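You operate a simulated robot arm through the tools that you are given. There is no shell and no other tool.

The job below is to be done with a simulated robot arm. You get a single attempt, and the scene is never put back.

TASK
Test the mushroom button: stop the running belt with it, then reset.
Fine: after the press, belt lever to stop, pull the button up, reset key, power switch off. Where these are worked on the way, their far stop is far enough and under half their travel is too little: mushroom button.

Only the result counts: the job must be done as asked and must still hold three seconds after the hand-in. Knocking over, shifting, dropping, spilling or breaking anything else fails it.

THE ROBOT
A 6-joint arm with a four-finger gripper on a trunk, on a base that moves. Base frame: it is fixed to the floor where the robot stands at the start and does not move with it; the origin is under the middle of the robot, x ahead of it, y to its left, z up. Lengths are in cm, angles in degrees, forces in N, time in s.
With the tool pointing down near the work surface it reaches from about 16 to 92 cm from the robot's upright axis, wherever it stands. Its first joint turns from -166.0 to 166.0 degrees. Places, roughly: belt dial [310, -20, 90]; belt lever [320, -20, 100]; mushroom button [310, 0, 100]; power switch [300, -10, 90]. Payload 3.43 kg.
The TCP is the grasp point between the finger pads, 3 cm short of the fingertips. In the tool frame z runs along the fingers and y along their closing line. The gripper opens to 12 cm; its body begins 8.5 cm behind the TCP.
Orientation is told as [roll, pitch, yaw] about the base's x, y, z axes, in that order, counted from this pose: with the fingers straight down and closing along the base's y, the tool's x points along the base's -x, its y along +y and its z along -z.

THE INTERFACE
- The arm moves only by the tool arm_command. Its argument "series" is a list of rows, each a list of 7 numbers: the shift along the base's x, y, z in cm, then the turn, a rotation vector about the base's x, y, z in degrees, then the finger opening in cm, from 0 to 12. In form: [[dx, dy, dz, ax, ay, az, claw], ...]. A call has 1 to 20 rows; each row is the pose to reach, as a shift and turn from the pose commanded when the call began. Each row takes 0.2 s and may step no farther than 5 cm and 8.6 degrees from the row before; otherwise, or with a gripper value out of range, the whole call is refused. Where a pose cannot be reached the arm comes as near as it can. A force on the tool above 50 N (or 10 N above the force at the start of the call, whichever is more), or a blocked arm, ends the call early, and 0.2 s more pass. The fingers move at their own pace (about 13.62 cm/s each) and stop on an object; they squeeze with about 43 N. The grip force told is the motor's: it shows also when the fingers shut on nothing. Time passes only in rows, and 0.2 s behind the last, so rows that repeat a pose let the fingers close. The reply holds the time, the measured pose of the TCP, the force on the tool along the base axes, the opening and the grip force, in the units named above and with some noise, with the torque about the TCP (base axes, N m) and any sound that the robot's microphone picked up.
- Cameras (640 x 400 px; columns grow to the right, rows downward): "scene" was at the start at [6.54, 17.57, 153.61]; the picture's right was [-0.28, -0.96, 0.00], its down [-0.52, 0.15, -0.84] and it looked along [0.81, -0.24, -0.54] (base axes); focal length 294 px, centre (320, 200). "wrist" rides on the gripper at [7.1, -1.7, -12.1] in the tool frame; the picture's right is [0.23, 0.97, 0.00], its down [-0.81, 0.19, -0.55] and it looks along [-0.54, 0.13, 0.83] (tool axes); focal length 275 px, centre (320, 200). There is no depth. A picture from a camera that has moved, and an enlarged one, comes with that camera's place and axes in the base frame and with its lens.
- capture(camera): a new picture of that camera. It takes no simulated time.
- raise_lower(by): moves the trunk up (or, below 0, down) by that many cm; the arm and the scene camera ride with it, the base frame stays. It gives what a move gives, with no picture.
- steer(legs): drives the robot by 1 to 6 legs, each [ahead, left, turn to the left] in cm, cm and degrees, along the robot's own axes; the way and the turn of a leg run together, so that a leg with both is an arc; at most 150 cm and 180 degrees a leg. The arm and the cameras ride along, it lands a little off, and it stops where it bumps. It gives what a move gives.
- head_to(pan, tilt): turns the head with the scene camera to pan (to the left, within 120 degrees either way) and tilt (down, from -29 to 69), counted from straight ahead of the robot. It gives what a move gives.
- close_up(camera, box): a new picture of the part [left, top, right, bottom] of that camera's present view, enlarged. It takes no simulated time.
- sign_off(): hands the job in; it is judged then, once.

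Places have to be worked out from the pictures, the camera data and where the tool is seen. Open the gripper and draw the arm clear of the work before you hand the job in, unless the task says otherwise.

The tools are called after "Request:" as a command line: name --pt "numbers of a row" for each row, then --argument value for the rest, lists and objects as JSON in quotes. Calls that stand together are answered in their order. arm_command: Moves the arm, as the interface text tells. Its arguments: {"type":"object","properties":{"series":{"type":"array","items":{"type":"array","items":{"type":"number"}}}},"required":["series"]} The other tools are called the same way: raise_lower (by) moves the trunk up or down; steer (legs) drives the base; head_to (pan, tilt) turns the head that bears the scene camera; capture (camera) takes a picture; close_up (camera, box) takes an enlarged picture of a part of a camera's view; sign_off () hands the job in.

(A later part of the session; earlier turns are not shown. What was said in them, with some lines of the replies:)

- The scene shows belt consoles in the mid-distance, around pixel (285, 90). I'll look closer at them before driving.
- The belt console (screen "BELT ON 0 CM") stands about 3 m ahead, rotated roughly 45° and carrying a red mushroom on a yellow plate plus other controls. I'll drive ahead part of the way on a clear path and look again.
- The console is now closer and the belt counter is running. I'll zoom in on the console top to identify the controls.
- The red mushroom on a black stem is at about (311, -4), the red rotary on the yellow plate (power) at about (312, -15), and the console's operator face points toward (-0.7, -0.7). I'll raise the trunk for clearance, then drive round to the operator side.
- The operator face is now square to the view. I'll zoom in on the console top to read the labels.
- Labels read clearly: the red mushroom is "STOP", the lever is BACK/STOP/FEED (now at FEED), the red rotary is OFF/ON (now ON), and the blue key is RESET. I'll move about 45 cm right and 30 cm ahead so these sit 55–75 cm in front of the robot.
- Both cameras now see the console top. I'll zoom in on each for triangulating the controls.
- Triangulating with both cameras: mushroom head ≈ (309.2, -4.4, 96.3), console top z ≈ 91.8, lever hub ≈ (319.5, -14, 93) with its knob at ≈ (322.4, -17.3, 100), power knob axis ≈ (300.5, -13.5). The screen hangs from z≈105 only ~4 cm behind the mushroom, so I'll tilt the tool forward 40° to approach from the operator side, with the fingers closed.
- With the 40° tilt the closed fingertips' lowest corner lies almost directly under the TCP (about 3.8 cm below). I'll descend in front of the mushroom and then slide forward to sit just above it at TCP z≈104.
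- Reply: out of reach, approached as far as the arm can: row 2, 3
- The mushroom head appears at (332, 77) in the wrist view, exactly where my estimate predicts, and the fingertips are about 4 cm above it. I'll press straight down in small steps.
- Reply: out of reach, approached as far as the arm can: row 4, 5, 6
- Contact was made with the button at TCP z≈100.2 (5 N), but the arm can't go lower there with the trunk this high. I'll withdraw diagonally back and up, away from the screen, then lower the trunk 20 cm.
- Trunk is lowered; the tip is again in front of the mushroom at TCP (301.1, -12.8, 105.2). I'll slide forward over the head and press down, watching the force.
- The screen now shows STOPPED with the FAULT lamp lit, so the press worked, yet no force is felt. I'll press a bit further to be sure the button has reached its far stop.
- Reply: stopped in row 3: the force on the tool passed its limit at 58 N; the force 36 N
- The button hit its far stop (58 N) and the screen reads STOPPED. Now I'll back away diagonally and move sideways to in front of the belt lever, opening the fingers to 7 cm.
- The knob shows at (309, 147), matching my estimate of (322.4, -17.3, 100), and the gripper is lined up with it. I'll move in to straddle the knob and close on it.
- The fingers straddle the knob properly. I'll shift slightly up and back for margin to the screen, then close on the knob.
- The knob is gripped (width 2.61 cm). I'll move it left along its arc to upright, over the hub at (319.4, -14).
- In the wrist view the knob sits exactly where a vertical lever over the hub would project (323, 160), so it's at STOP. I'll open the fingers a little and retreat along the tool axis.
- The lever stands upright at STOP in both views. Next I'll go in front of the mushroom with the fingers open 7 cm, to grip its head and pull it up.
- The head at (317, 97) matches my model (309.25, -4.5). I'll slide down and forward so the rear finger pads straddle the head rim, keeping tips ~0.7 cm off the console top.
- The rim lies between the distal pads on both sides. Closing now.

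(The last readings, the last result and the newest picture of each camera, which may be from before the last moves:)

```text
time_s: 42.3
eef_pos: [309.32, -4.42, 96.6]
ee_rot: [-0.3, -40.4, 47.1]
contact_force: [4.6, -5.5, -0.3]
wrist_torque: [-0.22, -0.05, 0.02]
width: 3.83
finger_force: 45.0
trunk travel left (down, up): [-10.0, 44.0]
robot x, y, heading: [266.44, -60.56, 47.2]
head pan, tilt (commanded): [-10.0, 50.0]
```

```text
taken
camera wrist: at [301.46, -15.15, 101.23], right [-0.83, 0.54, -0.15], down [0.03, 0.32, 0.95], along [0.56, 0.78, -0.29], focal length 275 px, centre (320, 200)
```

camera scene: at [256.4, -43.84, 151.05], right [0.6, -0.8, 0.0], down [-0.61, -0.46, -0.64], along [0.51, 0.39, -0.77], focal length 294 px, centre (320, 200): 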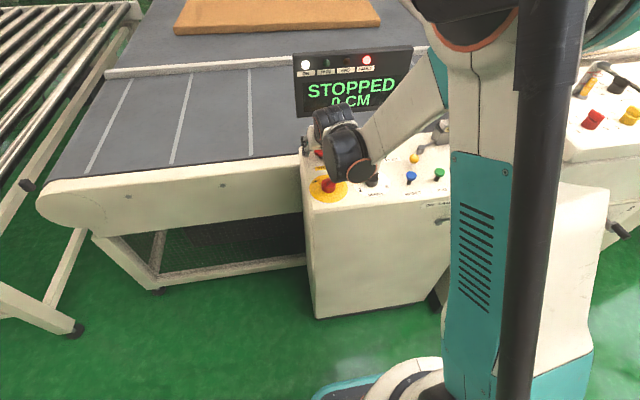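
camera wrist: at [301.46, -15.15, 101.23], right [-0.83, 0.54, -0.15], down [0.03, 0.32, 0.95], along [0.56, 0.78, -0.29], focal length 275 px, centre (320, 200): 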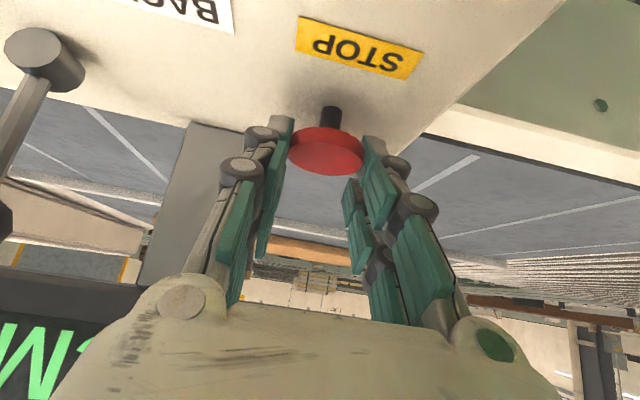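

Gripped at 3.83 cm. Pulling straight up in small steps.

Request:
arm_command --pt "0 0 0.4 0 0 0 0" --pt "0 0 0.8 0 0 0 0" --pt "0 0 1.2 0 0 0 0" --pt "0 0 1.6 0 0 0 0" --pt "0 0 1.9 0 0 0 0"

Request:
capture --camera "wrist"

Request:
close_up --camera "scene" --box '[280, 40, 440, 140]'

```text
time_s: 43.5
eef_pos: [309.38, -4.48, 98.29]
ee_rot: [-0.1, -40.2, 46.9]
contact_force: [6.5, -15.1, -24.4]
wrist_torque: [0.22, -0.56, 0.0]
width: 3.81
finger_force: 44.8
trunk travel left (down, up): [-10.0, 44.0]
robot x, y, heading: [266.21, -60.68, 47.1]
head pan, tilt (commanded): [-10.0, 50.0]
```

```text
taken
camera wrist: at [301.47, -15.13, 102.94], right [-0.83, 0.54, -0.15], down [0.04, 0.32, 0.95], along [0.56, 0.78, -0.29], focal length 275 px, centre (320, 200)
```

wrist: 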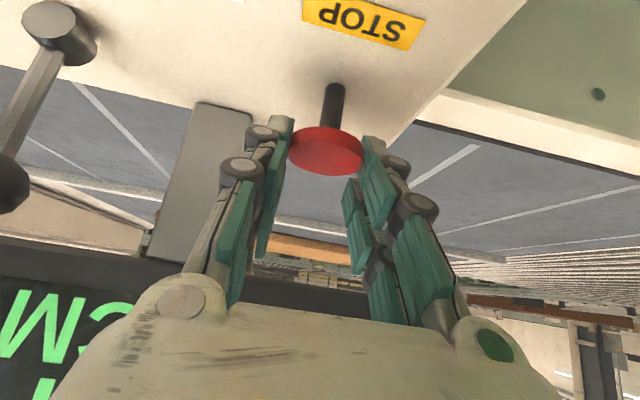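

```text
4.00 times, centred on (360, 90) of scene
camera zoom: at [256.57, -43.89, 151.03], right [0.6, -0.8, 0.0], down [-0.61, -0.46, -0.64], along [0.51, 0.39, -0.77], focal length 1176 px, centre (160, 640)
```

zoom: 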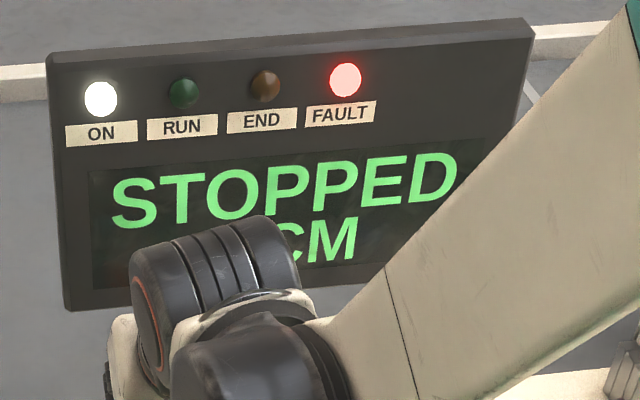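

The head rose about 1.7 cm with the grip unslipped and 24 N of tension, i.e. it is at its upper stop. I'll release and retreat along the tool axis, then check it stays up.

Request:
arm_command --pt "0 0 1.9 0 0 0 3" --pt "0 0 1.8 0 0 0 7" --pt "0 0 1.8 0 0 0 7" --pt "-1.76 -1.87 4.8 0 0 0 7" --pt "-3.5 -3.7 7.9 0 0 0 7" --pt "-5.3 -5.6 11 0 0 0 7" --pt "-7.5 -7.9 14 0 0 0 7"

Request:
capture --camera "wrist"

Request:
capture --camera "scene"

Request:
close_up --camera "scene" --box '[280, 120, 480, 245]'

```text
time_s: 45.1
eef_pos: [301.68, -12.28, 112.59]
ee_rot: [-0.3, -40.4, 47.2]
contact_force: [-0.2, -0.4, -0.8]
wrist_torque: [0.0, 0.0, 0.0]
width: 7.01
finger_force: 0.3
trunk travel left (down, up): [-10.0, 44.0]
robot x, y, heading: [266.18, -61.11, 46.8]
head pan, tilt (commanded): [-10.0, 50.0]
```

```text
taken
camera wrist: at [293.82, -22.94, 117.18], right [-0.83, 0.54, -0.15], down [0.03, 0.32, 0.95], along [0.56, 0.78, -0.29], focal length 275 px, centre (320, 200)
```

wrist: 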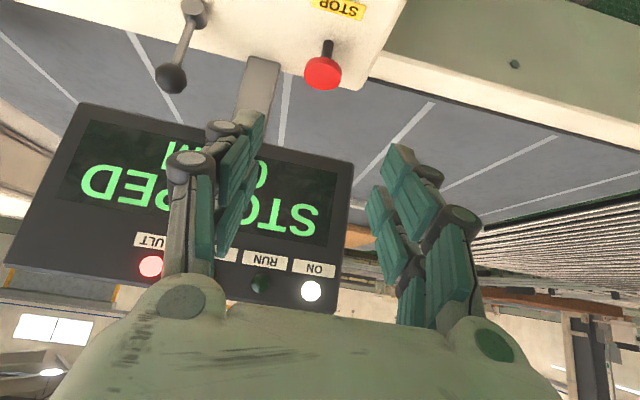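

```text
taken
camera scene: at [258.83, -48.23, 152.75], right [0.04, -1.0, 0.0], down [-0.62, -0.02, -0.79], along [0.79, 0.03, -0.62], focal length 294 px, centre (320, 200)
```

scene: 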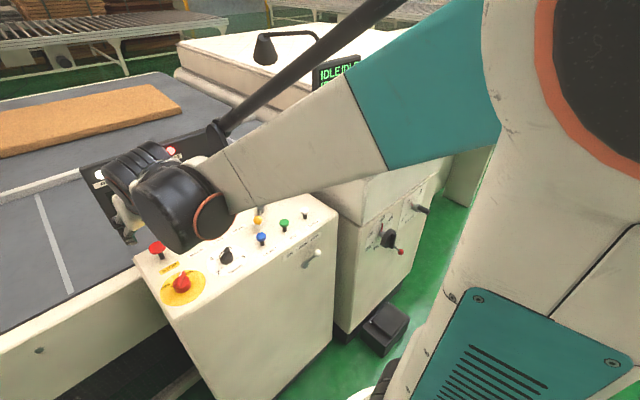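

```text
3.20 times, centred on (380, 182) of scene
camera zoom: at [258.83, -48.23, 152.75], right [0.04, -1.0, 0.0], down [-0.62, -0.02, -0.79], along [0.79, 0.03, -0.62], focal length 941 px, centre (128, 256)
```

zoom: 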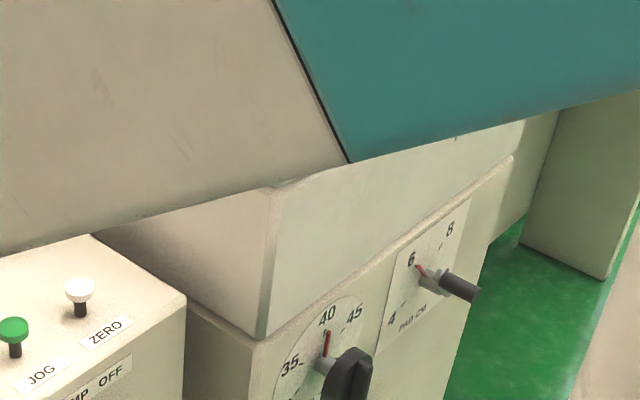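

The mushroom is back up (its view position matches a head at z 96.3). Next the RESET key, estimated at (315.2, -30.1, 95): I'll return the tool to vertical, close the fingers, and position above its near half, away from the yellow lever knob.

Request:
arm_command --pt "2.15 -3.08 -0.8 -4.9 4.6 0 4" --pt "4.3 -6.16 -1.6 -9.8 9.2 0 0" --pt "6.45 -9.24 -2.4 -14.7 13.8 0 0" --pt "8.6 -12.32 -3.2 -19.6 18.3 0 0" --pt "10.75 -15.4 -4 -24.5 22.9 0 0" --pt "12.9 -18.48 -4.6 -29.5 27.5 0 0" --pt "12.9 -18.48 -4.6 -29.5 27.5 0 0"

Request:
capture --camera "wrist"

Request:
capture --camera "scene"

```text
time_s: 46.7
eef_pos: [314.59, -30.52, 107.69]
ee_rot: [-0.2, -0.1, 47.2]
contact_force: [0.0, 0.2, 0.3]
wrist_torque: [0.0, 0.01, 0.01]
width: 0.03
finger_force: 33.1
trunk travel left (down, up): [-10.0, 44.0]
robot x, y, heading: [265.97, -60.65, 47.1]
head pan, tilt (commanded): [-10.0, 50.0]
```

```text
taken
camera wrist: at [310.86, -36.89, 119.91], right [-0.87, 0.49, 0.0], down [0.41, 0.73, 0.55], along [0.27, 0.48, -0.83], focal length 275 px, centre (320, 200)
```

wrist: 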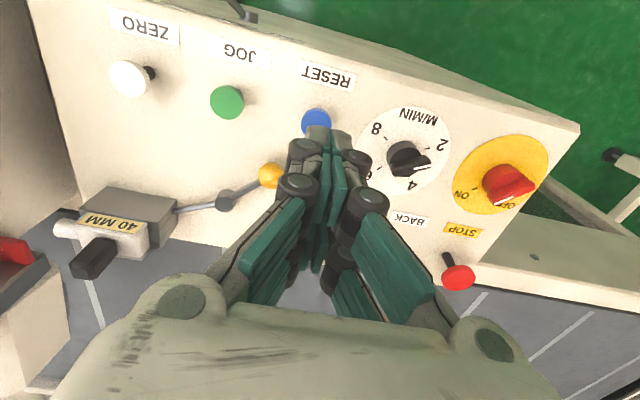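

```text
taken
camera scene: at [256.42, -43.91, 151.06], right [0.6, -0.8, 0.0], down [-0.61, -0.46, -0.64], along [0.51, 0.39, -0.77], focal length 294 px, centre (320, 200)
```

scene: 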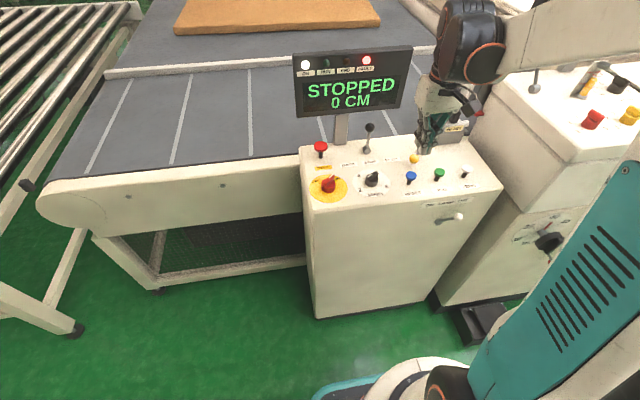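

RESET is confirmed at about (315.1, -30.2) and the scene view shows the mushroom up, lever upright and FAULT still lit. I'll press RESET straight down until resistance.

Request:
arm_command --pt "0 0 -4.4 0 0 0 0" --pt "0 0 -8.4 0 0 0 0" --pt "0 0 -9.2 0 0 0 0" --pt "0 0 -9.8 0 0 0 0" --pt "0 0 -10.3 0 0 0 0" --pt "0 0 -10.8 0 0 0 0"

Request:
capture --camera "wrist"

Request:
capture --camera "scene"

```text
time_s: 48.1
eef_pos: [314.69, -30.57, 97.04]
ee_rot: [-0.2, 0.0, 47.2]
contact_force: [1.2, 1.5, 3.8]
wrist_torque: [0.02, -0.05, 0.02]
width: 0.61
finger_force: 33.2
trunk travel left (down, up): [-10.0, 44.0]
robot x, y, heading: [266.39, -60.97, 47.1]
head pan, tilt (commanded): [-10.0, 50.0]
heard: click
```

```text
taken
camera wrist: at [310.99, -36.9, 109.17], right [-0.87, 0.49, 0.0], down [0.41, 0.72, 0.55], along [0.28, 0.48, -0.83], focal length 275 px, centre (320, 200)
```

wrist: 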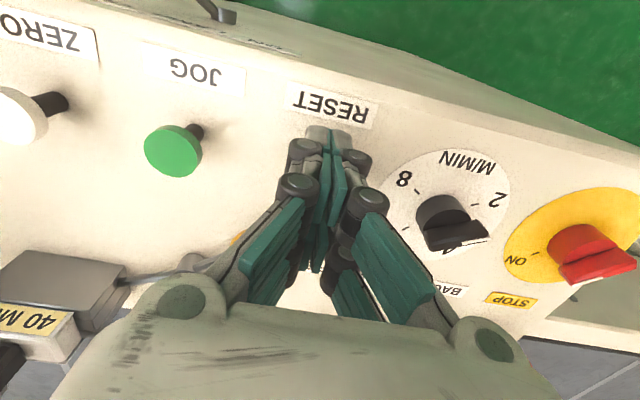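

```text
taken
camera scene: at [256.36, -43.9, 151.06], right [0.6, -0.8, 0.0], down [-0.61, -0.46, -0.64], along [0.51, 0.39, -0.77], focal length 294 px, centre (320, 200)
```

scene: 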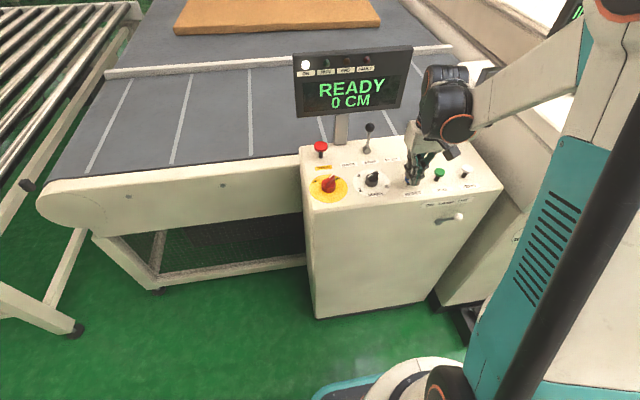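

A click was heard and the screen now reads READY with FAULT off. I'll raise off the key and zoom in on the power knob to plan its grip.

Request:
arm_command --pt "0 0 3 0 0 0 0" --pt "0 0 7 0 0 0 0" --pt "0 0 11 0 0 0 0"

Request:
close_up --camera "wrist" --box '[400, 130, 560, 230]'

Request:
close_up --camera "scene" --box '[290, 130, 390, 210]'

Request:
close_up --camera "scene" --box '[280, 30, 480, 155]'

```text
time_s: 48.9
eef_pos: [314.51, -30.77, 108.07]
ee_rot: [-0.2, -0.2, 47.0]
contact_force: [0.3, -0.1, 0.5]
wrist_torque: [0.0, 0.02, 0.0]
width: 0.02
finger_force: 33.1
trunk travel left (down, up): [-10.0, 44.0]
robot x, y, heading: [266.05, -60.63, 47.2]
head pan, tilt (commanded): [-10.0, 50.0]
```

```text
4.00 times, centred on (480, 180) of wrist
camera zoom: at [310.79, -37.1, 120.17], right [-0.87, 0.49, 0.0], down [0.41, 0.72, 0.55], along [0.28, 0.48, -0.83], focal length 1101 px, centre (-320, 280)
```

zoom: 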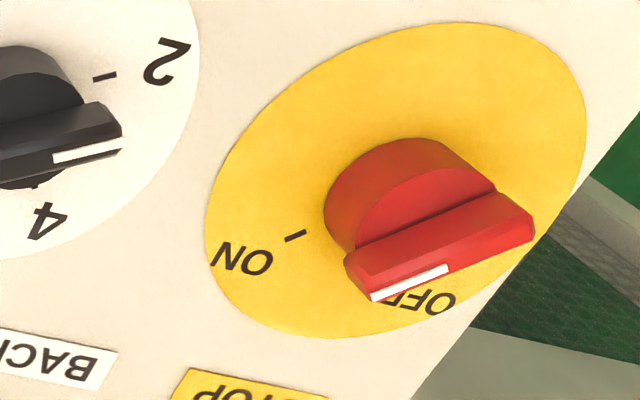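

```text
5.00 times, centred on (340, 170) of scene
camera zoom: at [256.35, -43.91, 151.06], right [0.6, -0.8, 0.0], down [-0.61, -0.46, -0.64], along [0.51, 0.39, -0.77], focal length 1470 px, centre (220, 350)
```

zoom: 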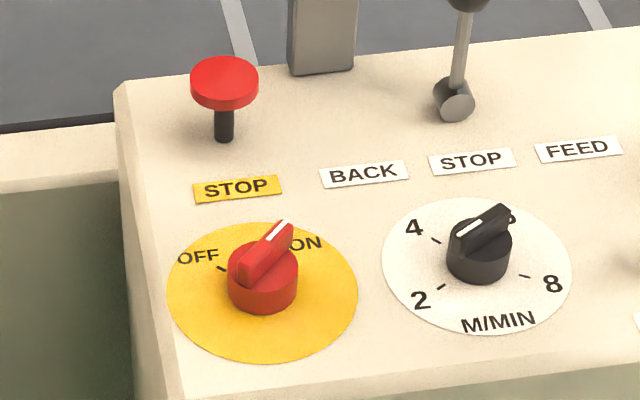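

```text
3.20 times, centred on (380, 92) of scene
camera zoom: at [256.35, -43.91, 151.06], right [0.6, -0.8, 0.0], down [-0.61, -0.46, -0.64], along [0.51, 0.39, -0.77], focal length 941 px, centre (128, 544)
```

zoom: 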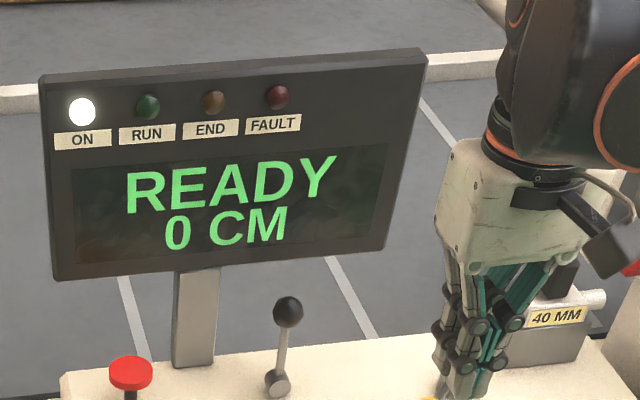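

READY is shown with only the ON lamp lit. The power knob's bar currently lies along about the world x direction (pointing to ON), so I'll move above its axis at (300.5, -13.5) with the tool yawed about -45° so the fingers close across the bar.

Request:
arm_command --pt "-2.33 2.87 -0.3 0 0 -7.4 2" --pt "-4.66 5.74 -0.6 0 0 -14.8 5" --pt "-7 8.6 -0.9 0 0 -22.3 5" --pt "-9.3 11.5 -1.2 0 0 -29.7 5" --pt "-11.6 14.4 -2 0 0 -37.1 5" --pt "-13.96 17.27 -3 0 0 -44.6 5" --pt "-13.96 17.27 -3 0 0 -44.6 5"

Request:
capture --camera "wrist"

Request:
capture --camera "scene"

```text
time_s: 50.5
eef_pos: [300.54, -13.2, 105.02]
ee_rot: [-0.2, 0.0, 2.4]
contact_force: [-0.6, 0.5, 0.3]
wrist_torque: [-0.03, -0.01, 0.01]
width: 5.0
finger_force: 0.1
trunk travel left (down, up): [-10.0, 44.0]
robot x, y, heading: [266.32, -60.79, 47.0]
head pan, tilt (commanded): [-10.0, 50.0]
```

```text
taken
camera wrist: at [293.55, -15.09, 117.1], right [-0.27, 0.96, 0.0], down [0.8, 0.23, 0.55], along [0.53, 0.15, -0.83], focal length 275 px, centre (320, 200)
```

wrist: 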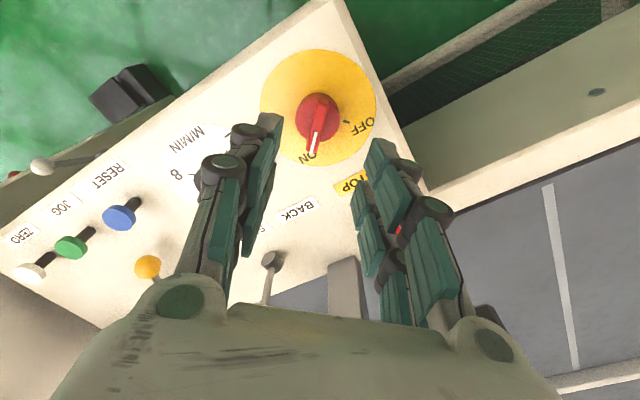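

```text
taken
camera scene: at [256.35, -43.84, 151.05], right [0.6, -0.8, 0.0], down [-0.61, -0.46, -0.64], along [0.51, 0.39, -0.77], focal length 294 px, centre (320, 200)
```

scene: 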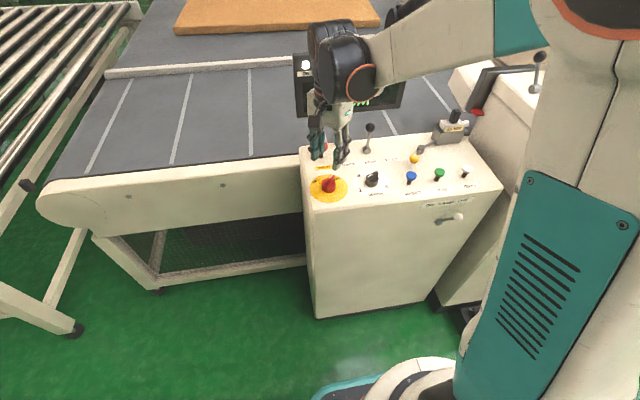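

The wrist camera sees the knob clearly. I'll zoom in to refine its axis and bar angle.

Request:
close_up --camera "wrist" --box '[240, 40, 400, 140]'

Request:
close_up --camera "scene" --box '[290, 130, 390, 210]'

```text
4.00 times, centred on (320, 90) of wrist
camera zoom: at [293.55, -15.09, 117.1], right [-0.27, 0.96, 0.0], down [0.8, 0.23, 0.55], along [0.53, 0.15, -0.83], focal length 1101 px, centre (320, 640)
```

zoom: 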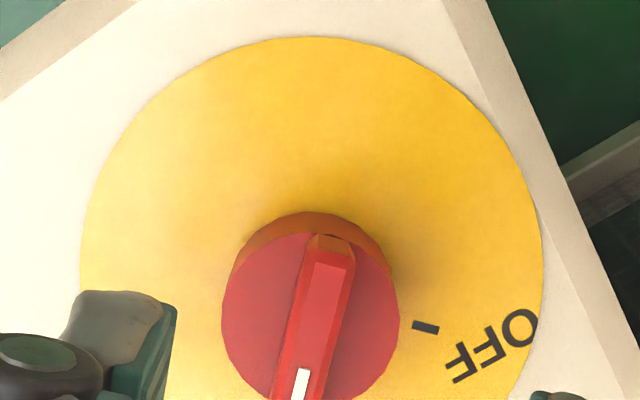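

```text
5.00 times, centred on (340, 170) of scene
camera zoom: at [256.35, -43.84, 151.05], right [0.6, -0.8, 0.0], down [-0.61, -0.46, -0.64], along [0.51, 0.39, -0.77], focal length 1470 px, centre (220, 350)
```

zoom: 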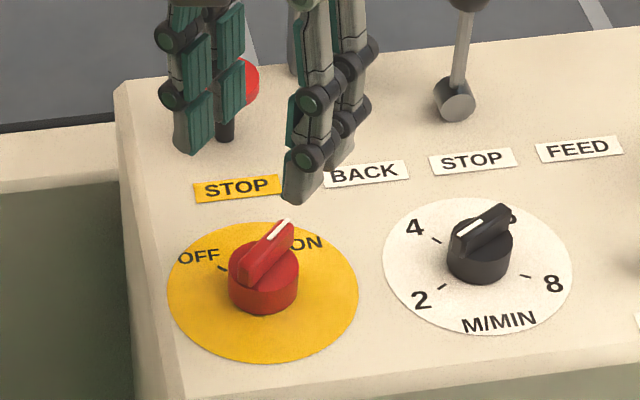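

The bar centre is about (300.5, -13.4), its direction about 3° from world x, top z ≈ 95.5; the tool is aligned. I'll descend so the tips straddle the bar without touching the knob body.

Request:
arm_command --pt "0 -0.1 -3 0 0 0 5" --pt "0 -0.1 -5.5 0 0 0 5" --pt "0 -0.1 -7 0 0 0 5" --pt "0 -0.1 -8 0 0 0 5" --pt "0 -0.1 -8 0 0 0 5"

Request:
capture --camera "wrist"

Request:
close_up --camera "scene" --box '[290, 130, 390, 210]'

```text
time_s: 51.7
eef_pos: [300.57, -13.37, 96.94]
ee_rot: [-0.2, -0.2, 2.6]
contact_force: [-0.2, -0.3, -0.4]
wrist_torque: [0.0, -0.02, 0.0]
width: 5.0
finger_force: 0.1
trunk travel left (down, up): [-10.0, 44.0]
robot x, y, heading: [265.9, -61.03, 47.0]
head pan, tilt (commanded): [-10.0, 50.0]
```

```text
taken
camera wrist: at [293.63, -15.24, 109.06], right [-0.27, 0.96, 0.0], down [0.8, 0.23, 0.55], along [0.53, 0.15, -0.83], focal length 275 px, centre (320, 200)
```

wrist: 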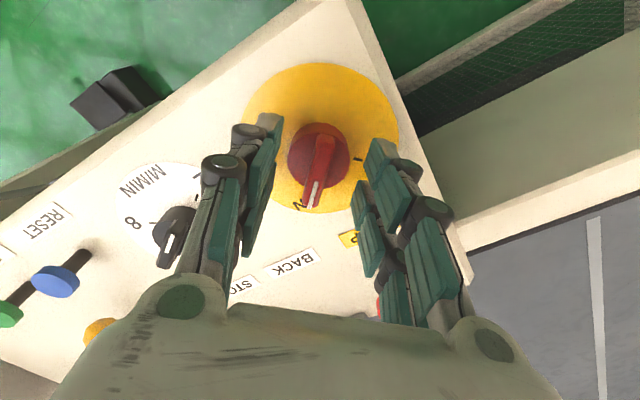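

```text
5.00 times, centred on (340, 170) of scene
camera zoom: at [256.37, -43.88, 151.05], right [0.6, -0.8, 0.0], down [-0.61, -0.46, -0.64], along [0.51, 0.39, -0.77], focal length 1470 px, centre (220, 350)
```

zoom: 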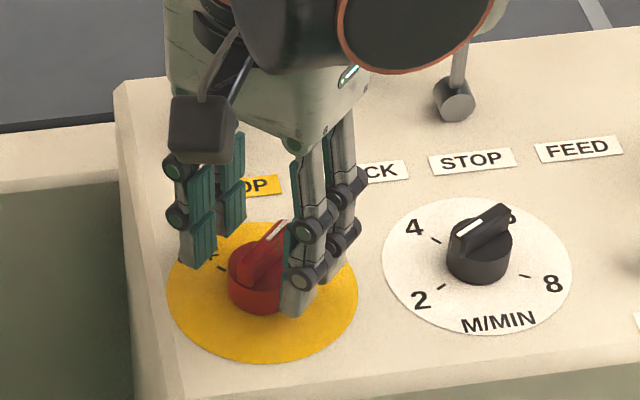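

The fingers straddle the knob symmetrically. Closing on the bar.

Request:
arm_command --pt "0 0 0 0 0 0 3" --pt "0 0 0 0 0 0 0" --pt "0 0 0 0 0 0 0" --pt "0 0 0 0 0 0 0"

Request:
capture --camera "wrist"

Request:
close_up --camera "scene" --box '[290, 130, 390, 210]'

```text
time_s: 52.7
eef_pos: [300.77, -13.55, 97.05]
ee_rot: [-0.2, -0.1, 2.5]
contact_force: [-1.5, -11.0, -10.0]
wrist_torque: [-0.22, -0.36, -0.02]
width: 0.99
finger_force: 43.9
trunk travel left (down, up): [-10.0, 44.0]
robot x, y, heading: [265.94, -60.49, 47.0]
head pan, tilt (commanded): [-10.0, 50.0]
```

```text
taken
camera wrist: at [293.64, -15.32, 109.07], right [-0.27, 0.96, 0.0], down [0.8, 0.23, 0.55], along [0.53, 0.15, -0.83], focal length 275 px, centre (320, 200)
```

wrist: 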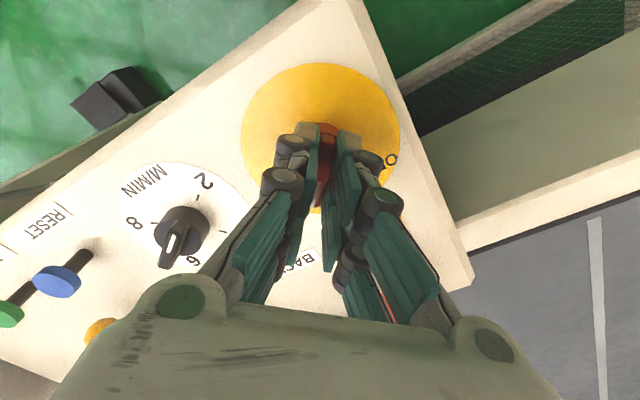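

```text
5.00 times, centred on (340, 170) of scene
camera zoom: at [256.39, -43.93, 151.05], right [0.6, -0.8, 0.0], down [-0.61, -0.46, -0.64], along [0.51, 0.39, -0.77], focal length 1470 px, centre (220, 350)
```

zoom: 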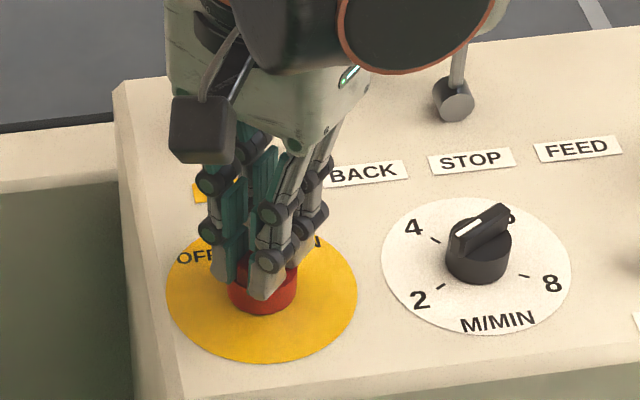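

The bar is gripped (0.99 cm). I'll turn it counter-clockwise (ON → OFF) in 8° steps, shifting slightly to relieve the small side force.

Request:
arm_command --pt "-0.05 -0.15 0 0 0 8 0" --pt "-0.05 -0.15 0 0 0 16 0" --pt "-0.05 -0.1 0 0 0 24 0" --pt "-0.05 -0.1 0 0 0 32 0" --pt "-0.05 -0.1 0 0 0 40 0" --pt "-0.05 -0.1 0 0 0 48 0" --pt "-0.05 -0.1 0 0 0 56 0" --pt "-0.05 -0.1 0 0 0 64 0" --pt "-0.05 -0.1 0 0 0 72 0" --pt "-0.05 -0.1 0 0 0 80 0"

Request:
capture --camera "wrist"

Request:
capture --camera "scene"

```text
time_s: 54.9
eef_pos: [300.66, -13.36, 97.07]
ee_rot: [-0.1, -0.2, 82.6]
contact_force: [15.5, 24.9, 26.1]
wrist_torque: [0.6, -0.4, 0.0]
width: 1.02
finger_force: 43.8
trunk travel left (down, up): [-10.0, 44.0]
robot x, y, heading: [266.47, -60.74, 46.8]
head pan, tilt (commanded): [-10.0, 50.0]
```

```text
taken
camera wrist: at [301.38, -20.72, 109.0], right [-0.99, -0.1, 0.0], down [-0.09, 0.83, 0.55], along [-0.05, 0.55, -0.83], focal length 275 px, centre (320, 200)
```

wrist: 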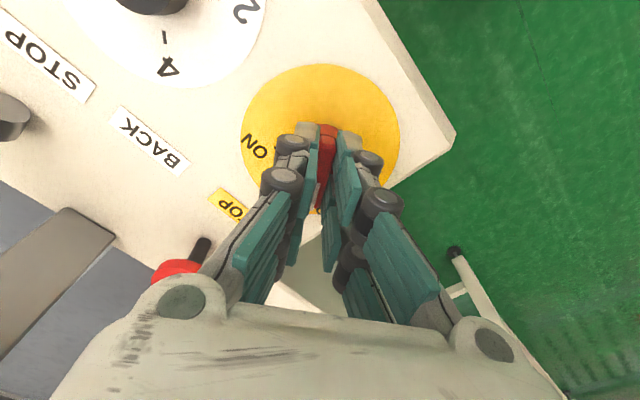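

```text
taken
camera scene: at [256.42, -43.79, 151.05], right [0.6, -0.8, 0.0], down [-0.61, -0.46, -0.64], along [0.51, 0.39, -0.77], focal length 294 px, centre (320, 200)
```

scene: 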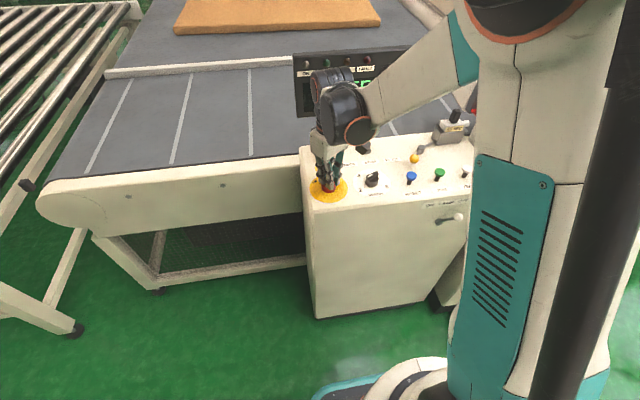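

The bar turned to about 83° with the grip. I'll relieve the side force a bit and turn the remaining ~9°.

Request:
arm_command --pt "0.1 0.15 0.1 0 0 3 0" --pt "0.15 0.2 0.1 0 0 6 0" --pt "0.15 0.2 0.1 0 0 9 0" --pt "0.15 0.2 0.1 0 0 9 0"

Request:
close_up --camera "scene" --box '[280, 40, 440, 140]'

Request:
capture --camera "wrist"

```text
time_s: 55.9
eef_pos: [300.52, -13.53, 96.99]
ee_rot: [-0.2, 0.0, 91.5]
contact_force: [-7.5, -8.8, -30.7]
wrist_torque: [-0.23, 0.22, -0.16]
width: 0.99
finger_force: 43.0
trunk travel left (down, up): [-10.0, 44.0]
robot x, y, heading: [266.42, -60.49, 47.0]
head pan, tilt (commanded): [-10.0, 50.0]
```

```text
4.00 times, centred on (360, 90) of scene
camera zoom: at [256.4, -43.83, 151.03], right [0.6, -0.8, 0.0], down [-0.61, -0.46, -0.64], along [0.51, 0.39, -0.77], focal length 1176 px, centre (160, 640)
```

zoom: 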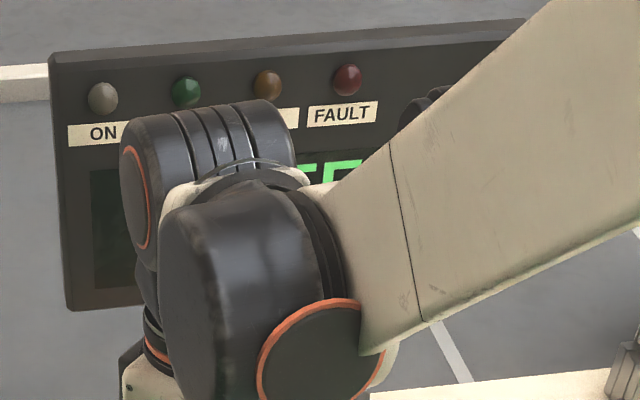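

```text
taken
camera wrist: at [302.55, -20.45, 109.13], right [-0.97, -0.26, 0.0], down [-0.21, 0.81, 0.55], along [-0.14, 0.53, -0.83], focal length 275 px, centre (320, 200)
```

wrist: 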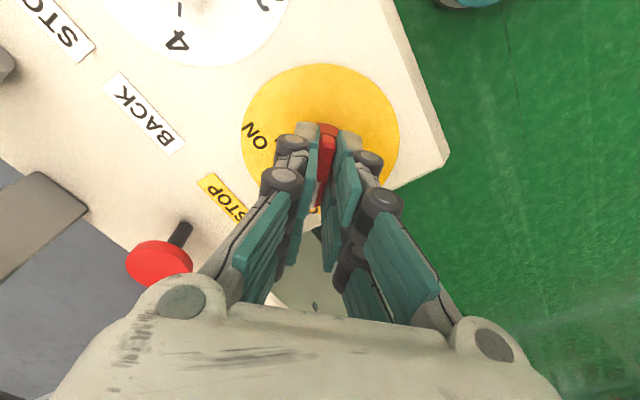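

The ON lamp is dark, so power is off, with the bar at about 91°. I'll open the fingers and rise straight up.

Request:
arm_command --pt "0 0 -0.1 0 0 0 3" --pt "0 0 -0.1 0 0 0 5" --pt "0 0 -0.1 0 0 0 5" --pt "0 0 4 0 0 0 5" --pt "0 0 8.5 0 0 0 5" --pt "0 0 13 0 0 0 5" --pt "-1.5 -3 16 0 0 0 5" --pt "-3 -6 19 0 0 0 5"

Request:
capture --camera "wrist"

Request:
capture --camera "scene"

Request:
close_up --camera "scene" --box '[280, 40, 480, 205]'

```text
time_s: 57.7
eef_pos: [297.86, -19.35, 116.28]
ee_rot: [-0.2, -0.1, 91.6]
contact_force: [-0.3, 0.0, 0.3]
wrist_torque: [-0.01, -0.02, 0.01]
width: 5.03
finger_force: 0.1
trunk travel left (down, up): [-10.0, 44.0]
robot x, y, heading: [266.34, -60.76, 47.1]
head pan, tilt (commanded): [-10.0, 50.0]
```

```text
taken
camera wrist: at [299.77, -26.42, 128.43], right [-0.97, -0.26, 0.0], down [-0.22, 0.8, 0.55], along [-0.14, 0.54, -0.83], focal length 275 px, centre (320, 200)
```

wrist: 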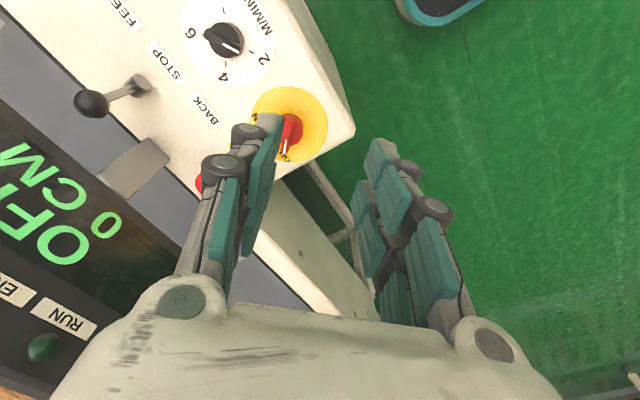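

```text
taken
camera scene: at [258.56, -46.58, 152.72], right [0.23, -0.97, 0.0], down [-0.6, -0.14, -0.78], along [0.76, 0.18, -0.62], focal length 294 px, centre (320, 200)
```

scene: 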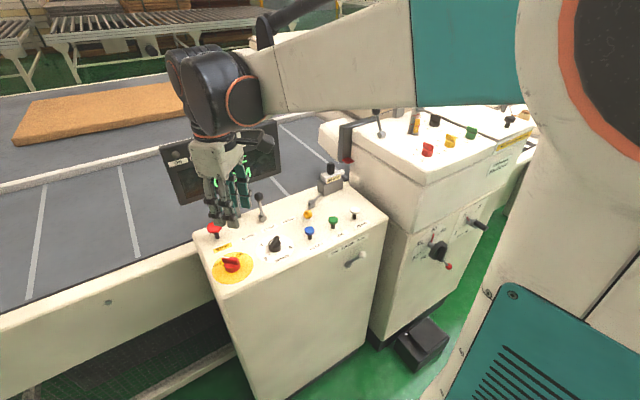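

```text
2.42 times, centred on (380, 122) of scene
camera zoom: at [258.56, -46.58, 152.72], right [0.23, -0.97, 0.0], down [-0.6, -0.14, -0.78], along [0.76, 0.18, -0.62], focal length 713 px, centre (174, 388)
```

zoom: 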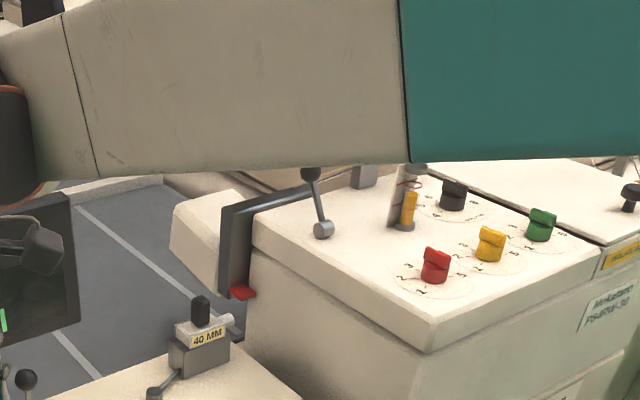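

The screen now reads OFF and the power knob points to OFF. I'll draw the arm clear — up and back, yaw returned, gripper open — and then verify every control.

Request:
arm_command --pt "-1 -1 3 0 0 -7.4 5" --pt "-2 -2.2 6 0 0 -14.8 5" --pt "-3 -3.4 9 0 0 -22.2 7" --pt "-4 -4.6 12 0 0 -29.6 9" --pt "-5 -5.8 14 0 0 -37 12" --pt "-5.5 -6.5 16 0 0 -44.4 12" --pt "-5.5 -6.5 18 0 0 -44.4 12"

Request:
capture --camera "scene"

Request:
capture --camera "wrist"

```text
time_s: 59.3
eef_pos: [292.19, -25.96, 134.04]
ee_rot: [-0.2, -0.2, 47.1]
contact_force: [0.2, -0.6, -0.1]
wrist_torque: [0.0, 0.01, 0.03]
width: 12.0
finger_force: 0.1
trunk travel left (down, up): [-10.0, 44.0]
robot x, y, heading: [266.12, -60.87, 47.2]
head pan, tilt (commanded): [-10.0, 50.0]
```

```text
taken
camera scene: at [257.9, -51.37, 151.87], right [-0.34, -0.94, 0.0], down [-0.65, 0.24, -0.72], along [0.67, -0.25, -0.7], focal length 294 px, centre (320, 200)
```

scene: 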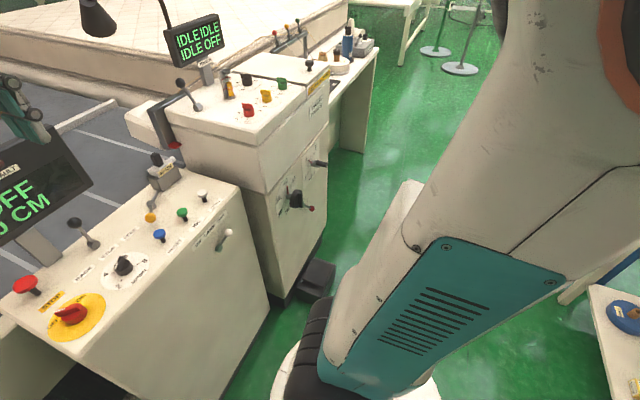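

```text
taken
camera wrist: at [288.47, -32.27, 146.22], right [-0.87, 0.49, 0.0], down [0.41, 0.73, 0.55], along [0.28, 0.48, -0.83], focal length 275 px, centre (320, 200)
```

wrist: 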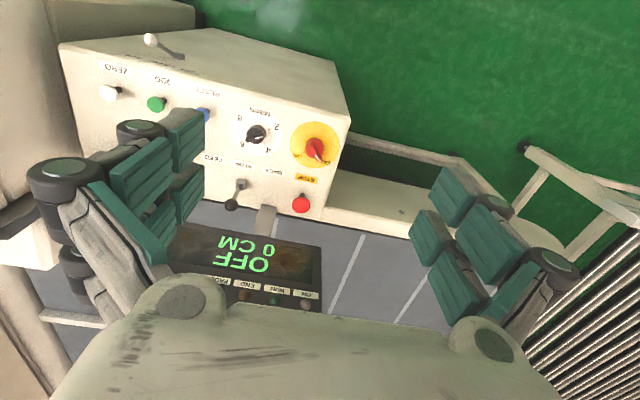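

The screen reads OFF, and the controls look as intended. I'll zoom in for a final check on each one.

Request:
close_up --camera "scene" --box '[0, 120, 240, 350]'

Request:
close_up --camera "wrist" --box '[180, 90, 360, 240]'

Request:
close_up --camera "scene" --box '[130, 10, 340, 220]'

```text
1.74 times, centred on (120, 235) of scene
camera zoom: at [257.9, -51.37, 151.87], right [-0.34, -0.94, 0.0], down [-0.65, 0.24, -0.72], along [0.67, -0.25, -0.7], focal length 511 px, centre (668, 139)
```

zoom: 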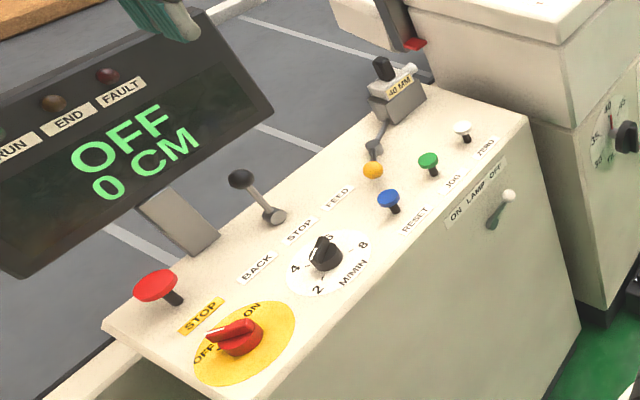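

```text
2.67 times, centred on (270, 165) of wrist
camera zoom: at [288.47, -32.27, 146.22], right [-0.87, 0.49, 0.0], down [0.41, 0.73, 0.55], along [0.28, 0.48, -0.83], focal length 734 px, centre (453, 293)
```

zoom: 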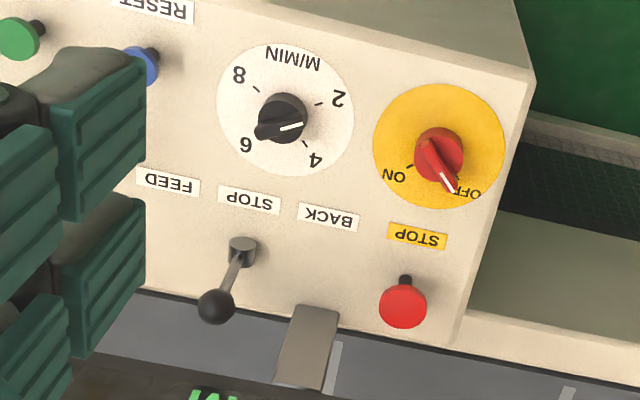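

```text
1.90 times, centred on (235, 115) of scene
camera zoom: at [257.9, -51.37, 151.87], right [-0.34, -0.94, 0.0], down [-0.65, 0.24, -0.72], along [0.67, -0.25, -0.7], focal length 560 px, centre (482, 362)
```

zoom: 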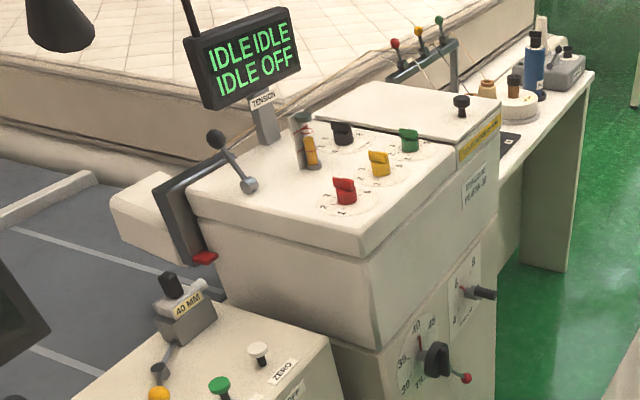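

Everything checks out: mushroom up (z≈96.4), lever upright at STOP, FAULT cleared by RESET, power bar at OFF with the screen reading OFF, and other controls unchanged. The gripper is open and the arm is clear, so I hand in.

Request:
sign_off

```text
The job is handed in.
```

I tested the mushroom button and reset the belt, then handed the job in. No verdict came back with the hand-in.

1. **Press:** the mushroom went down to its far stop, the screen changed from "BELT ON" to "STOPPED", and the FAULT lamp lit.
2. **Belt lever:** I moved it from FEED to upright, in line with the STOP label. It stayed there after release.
3. **Pull up:** I gripped the button head and raised it about 1.7 cm to its upper stop. It stayed up.
4. **Reset key:** it clicked, the screen changed to "READY", and the FAULT lamp went out.
5. **Power switch:** I turned it about 90° to OFF. The ON lamp went dark and the screen reads "OFF 0 CM".

In the final pictures the other controls on the belt console look unchanged. The next console's screen changed from "IDLE READY" to "IDLE OFF" at some point before the final pictures. The arm did not go near it, so I think it follows the belt's power state, but I did not confirm that.

The gripper is open and the arm is clear of the console.
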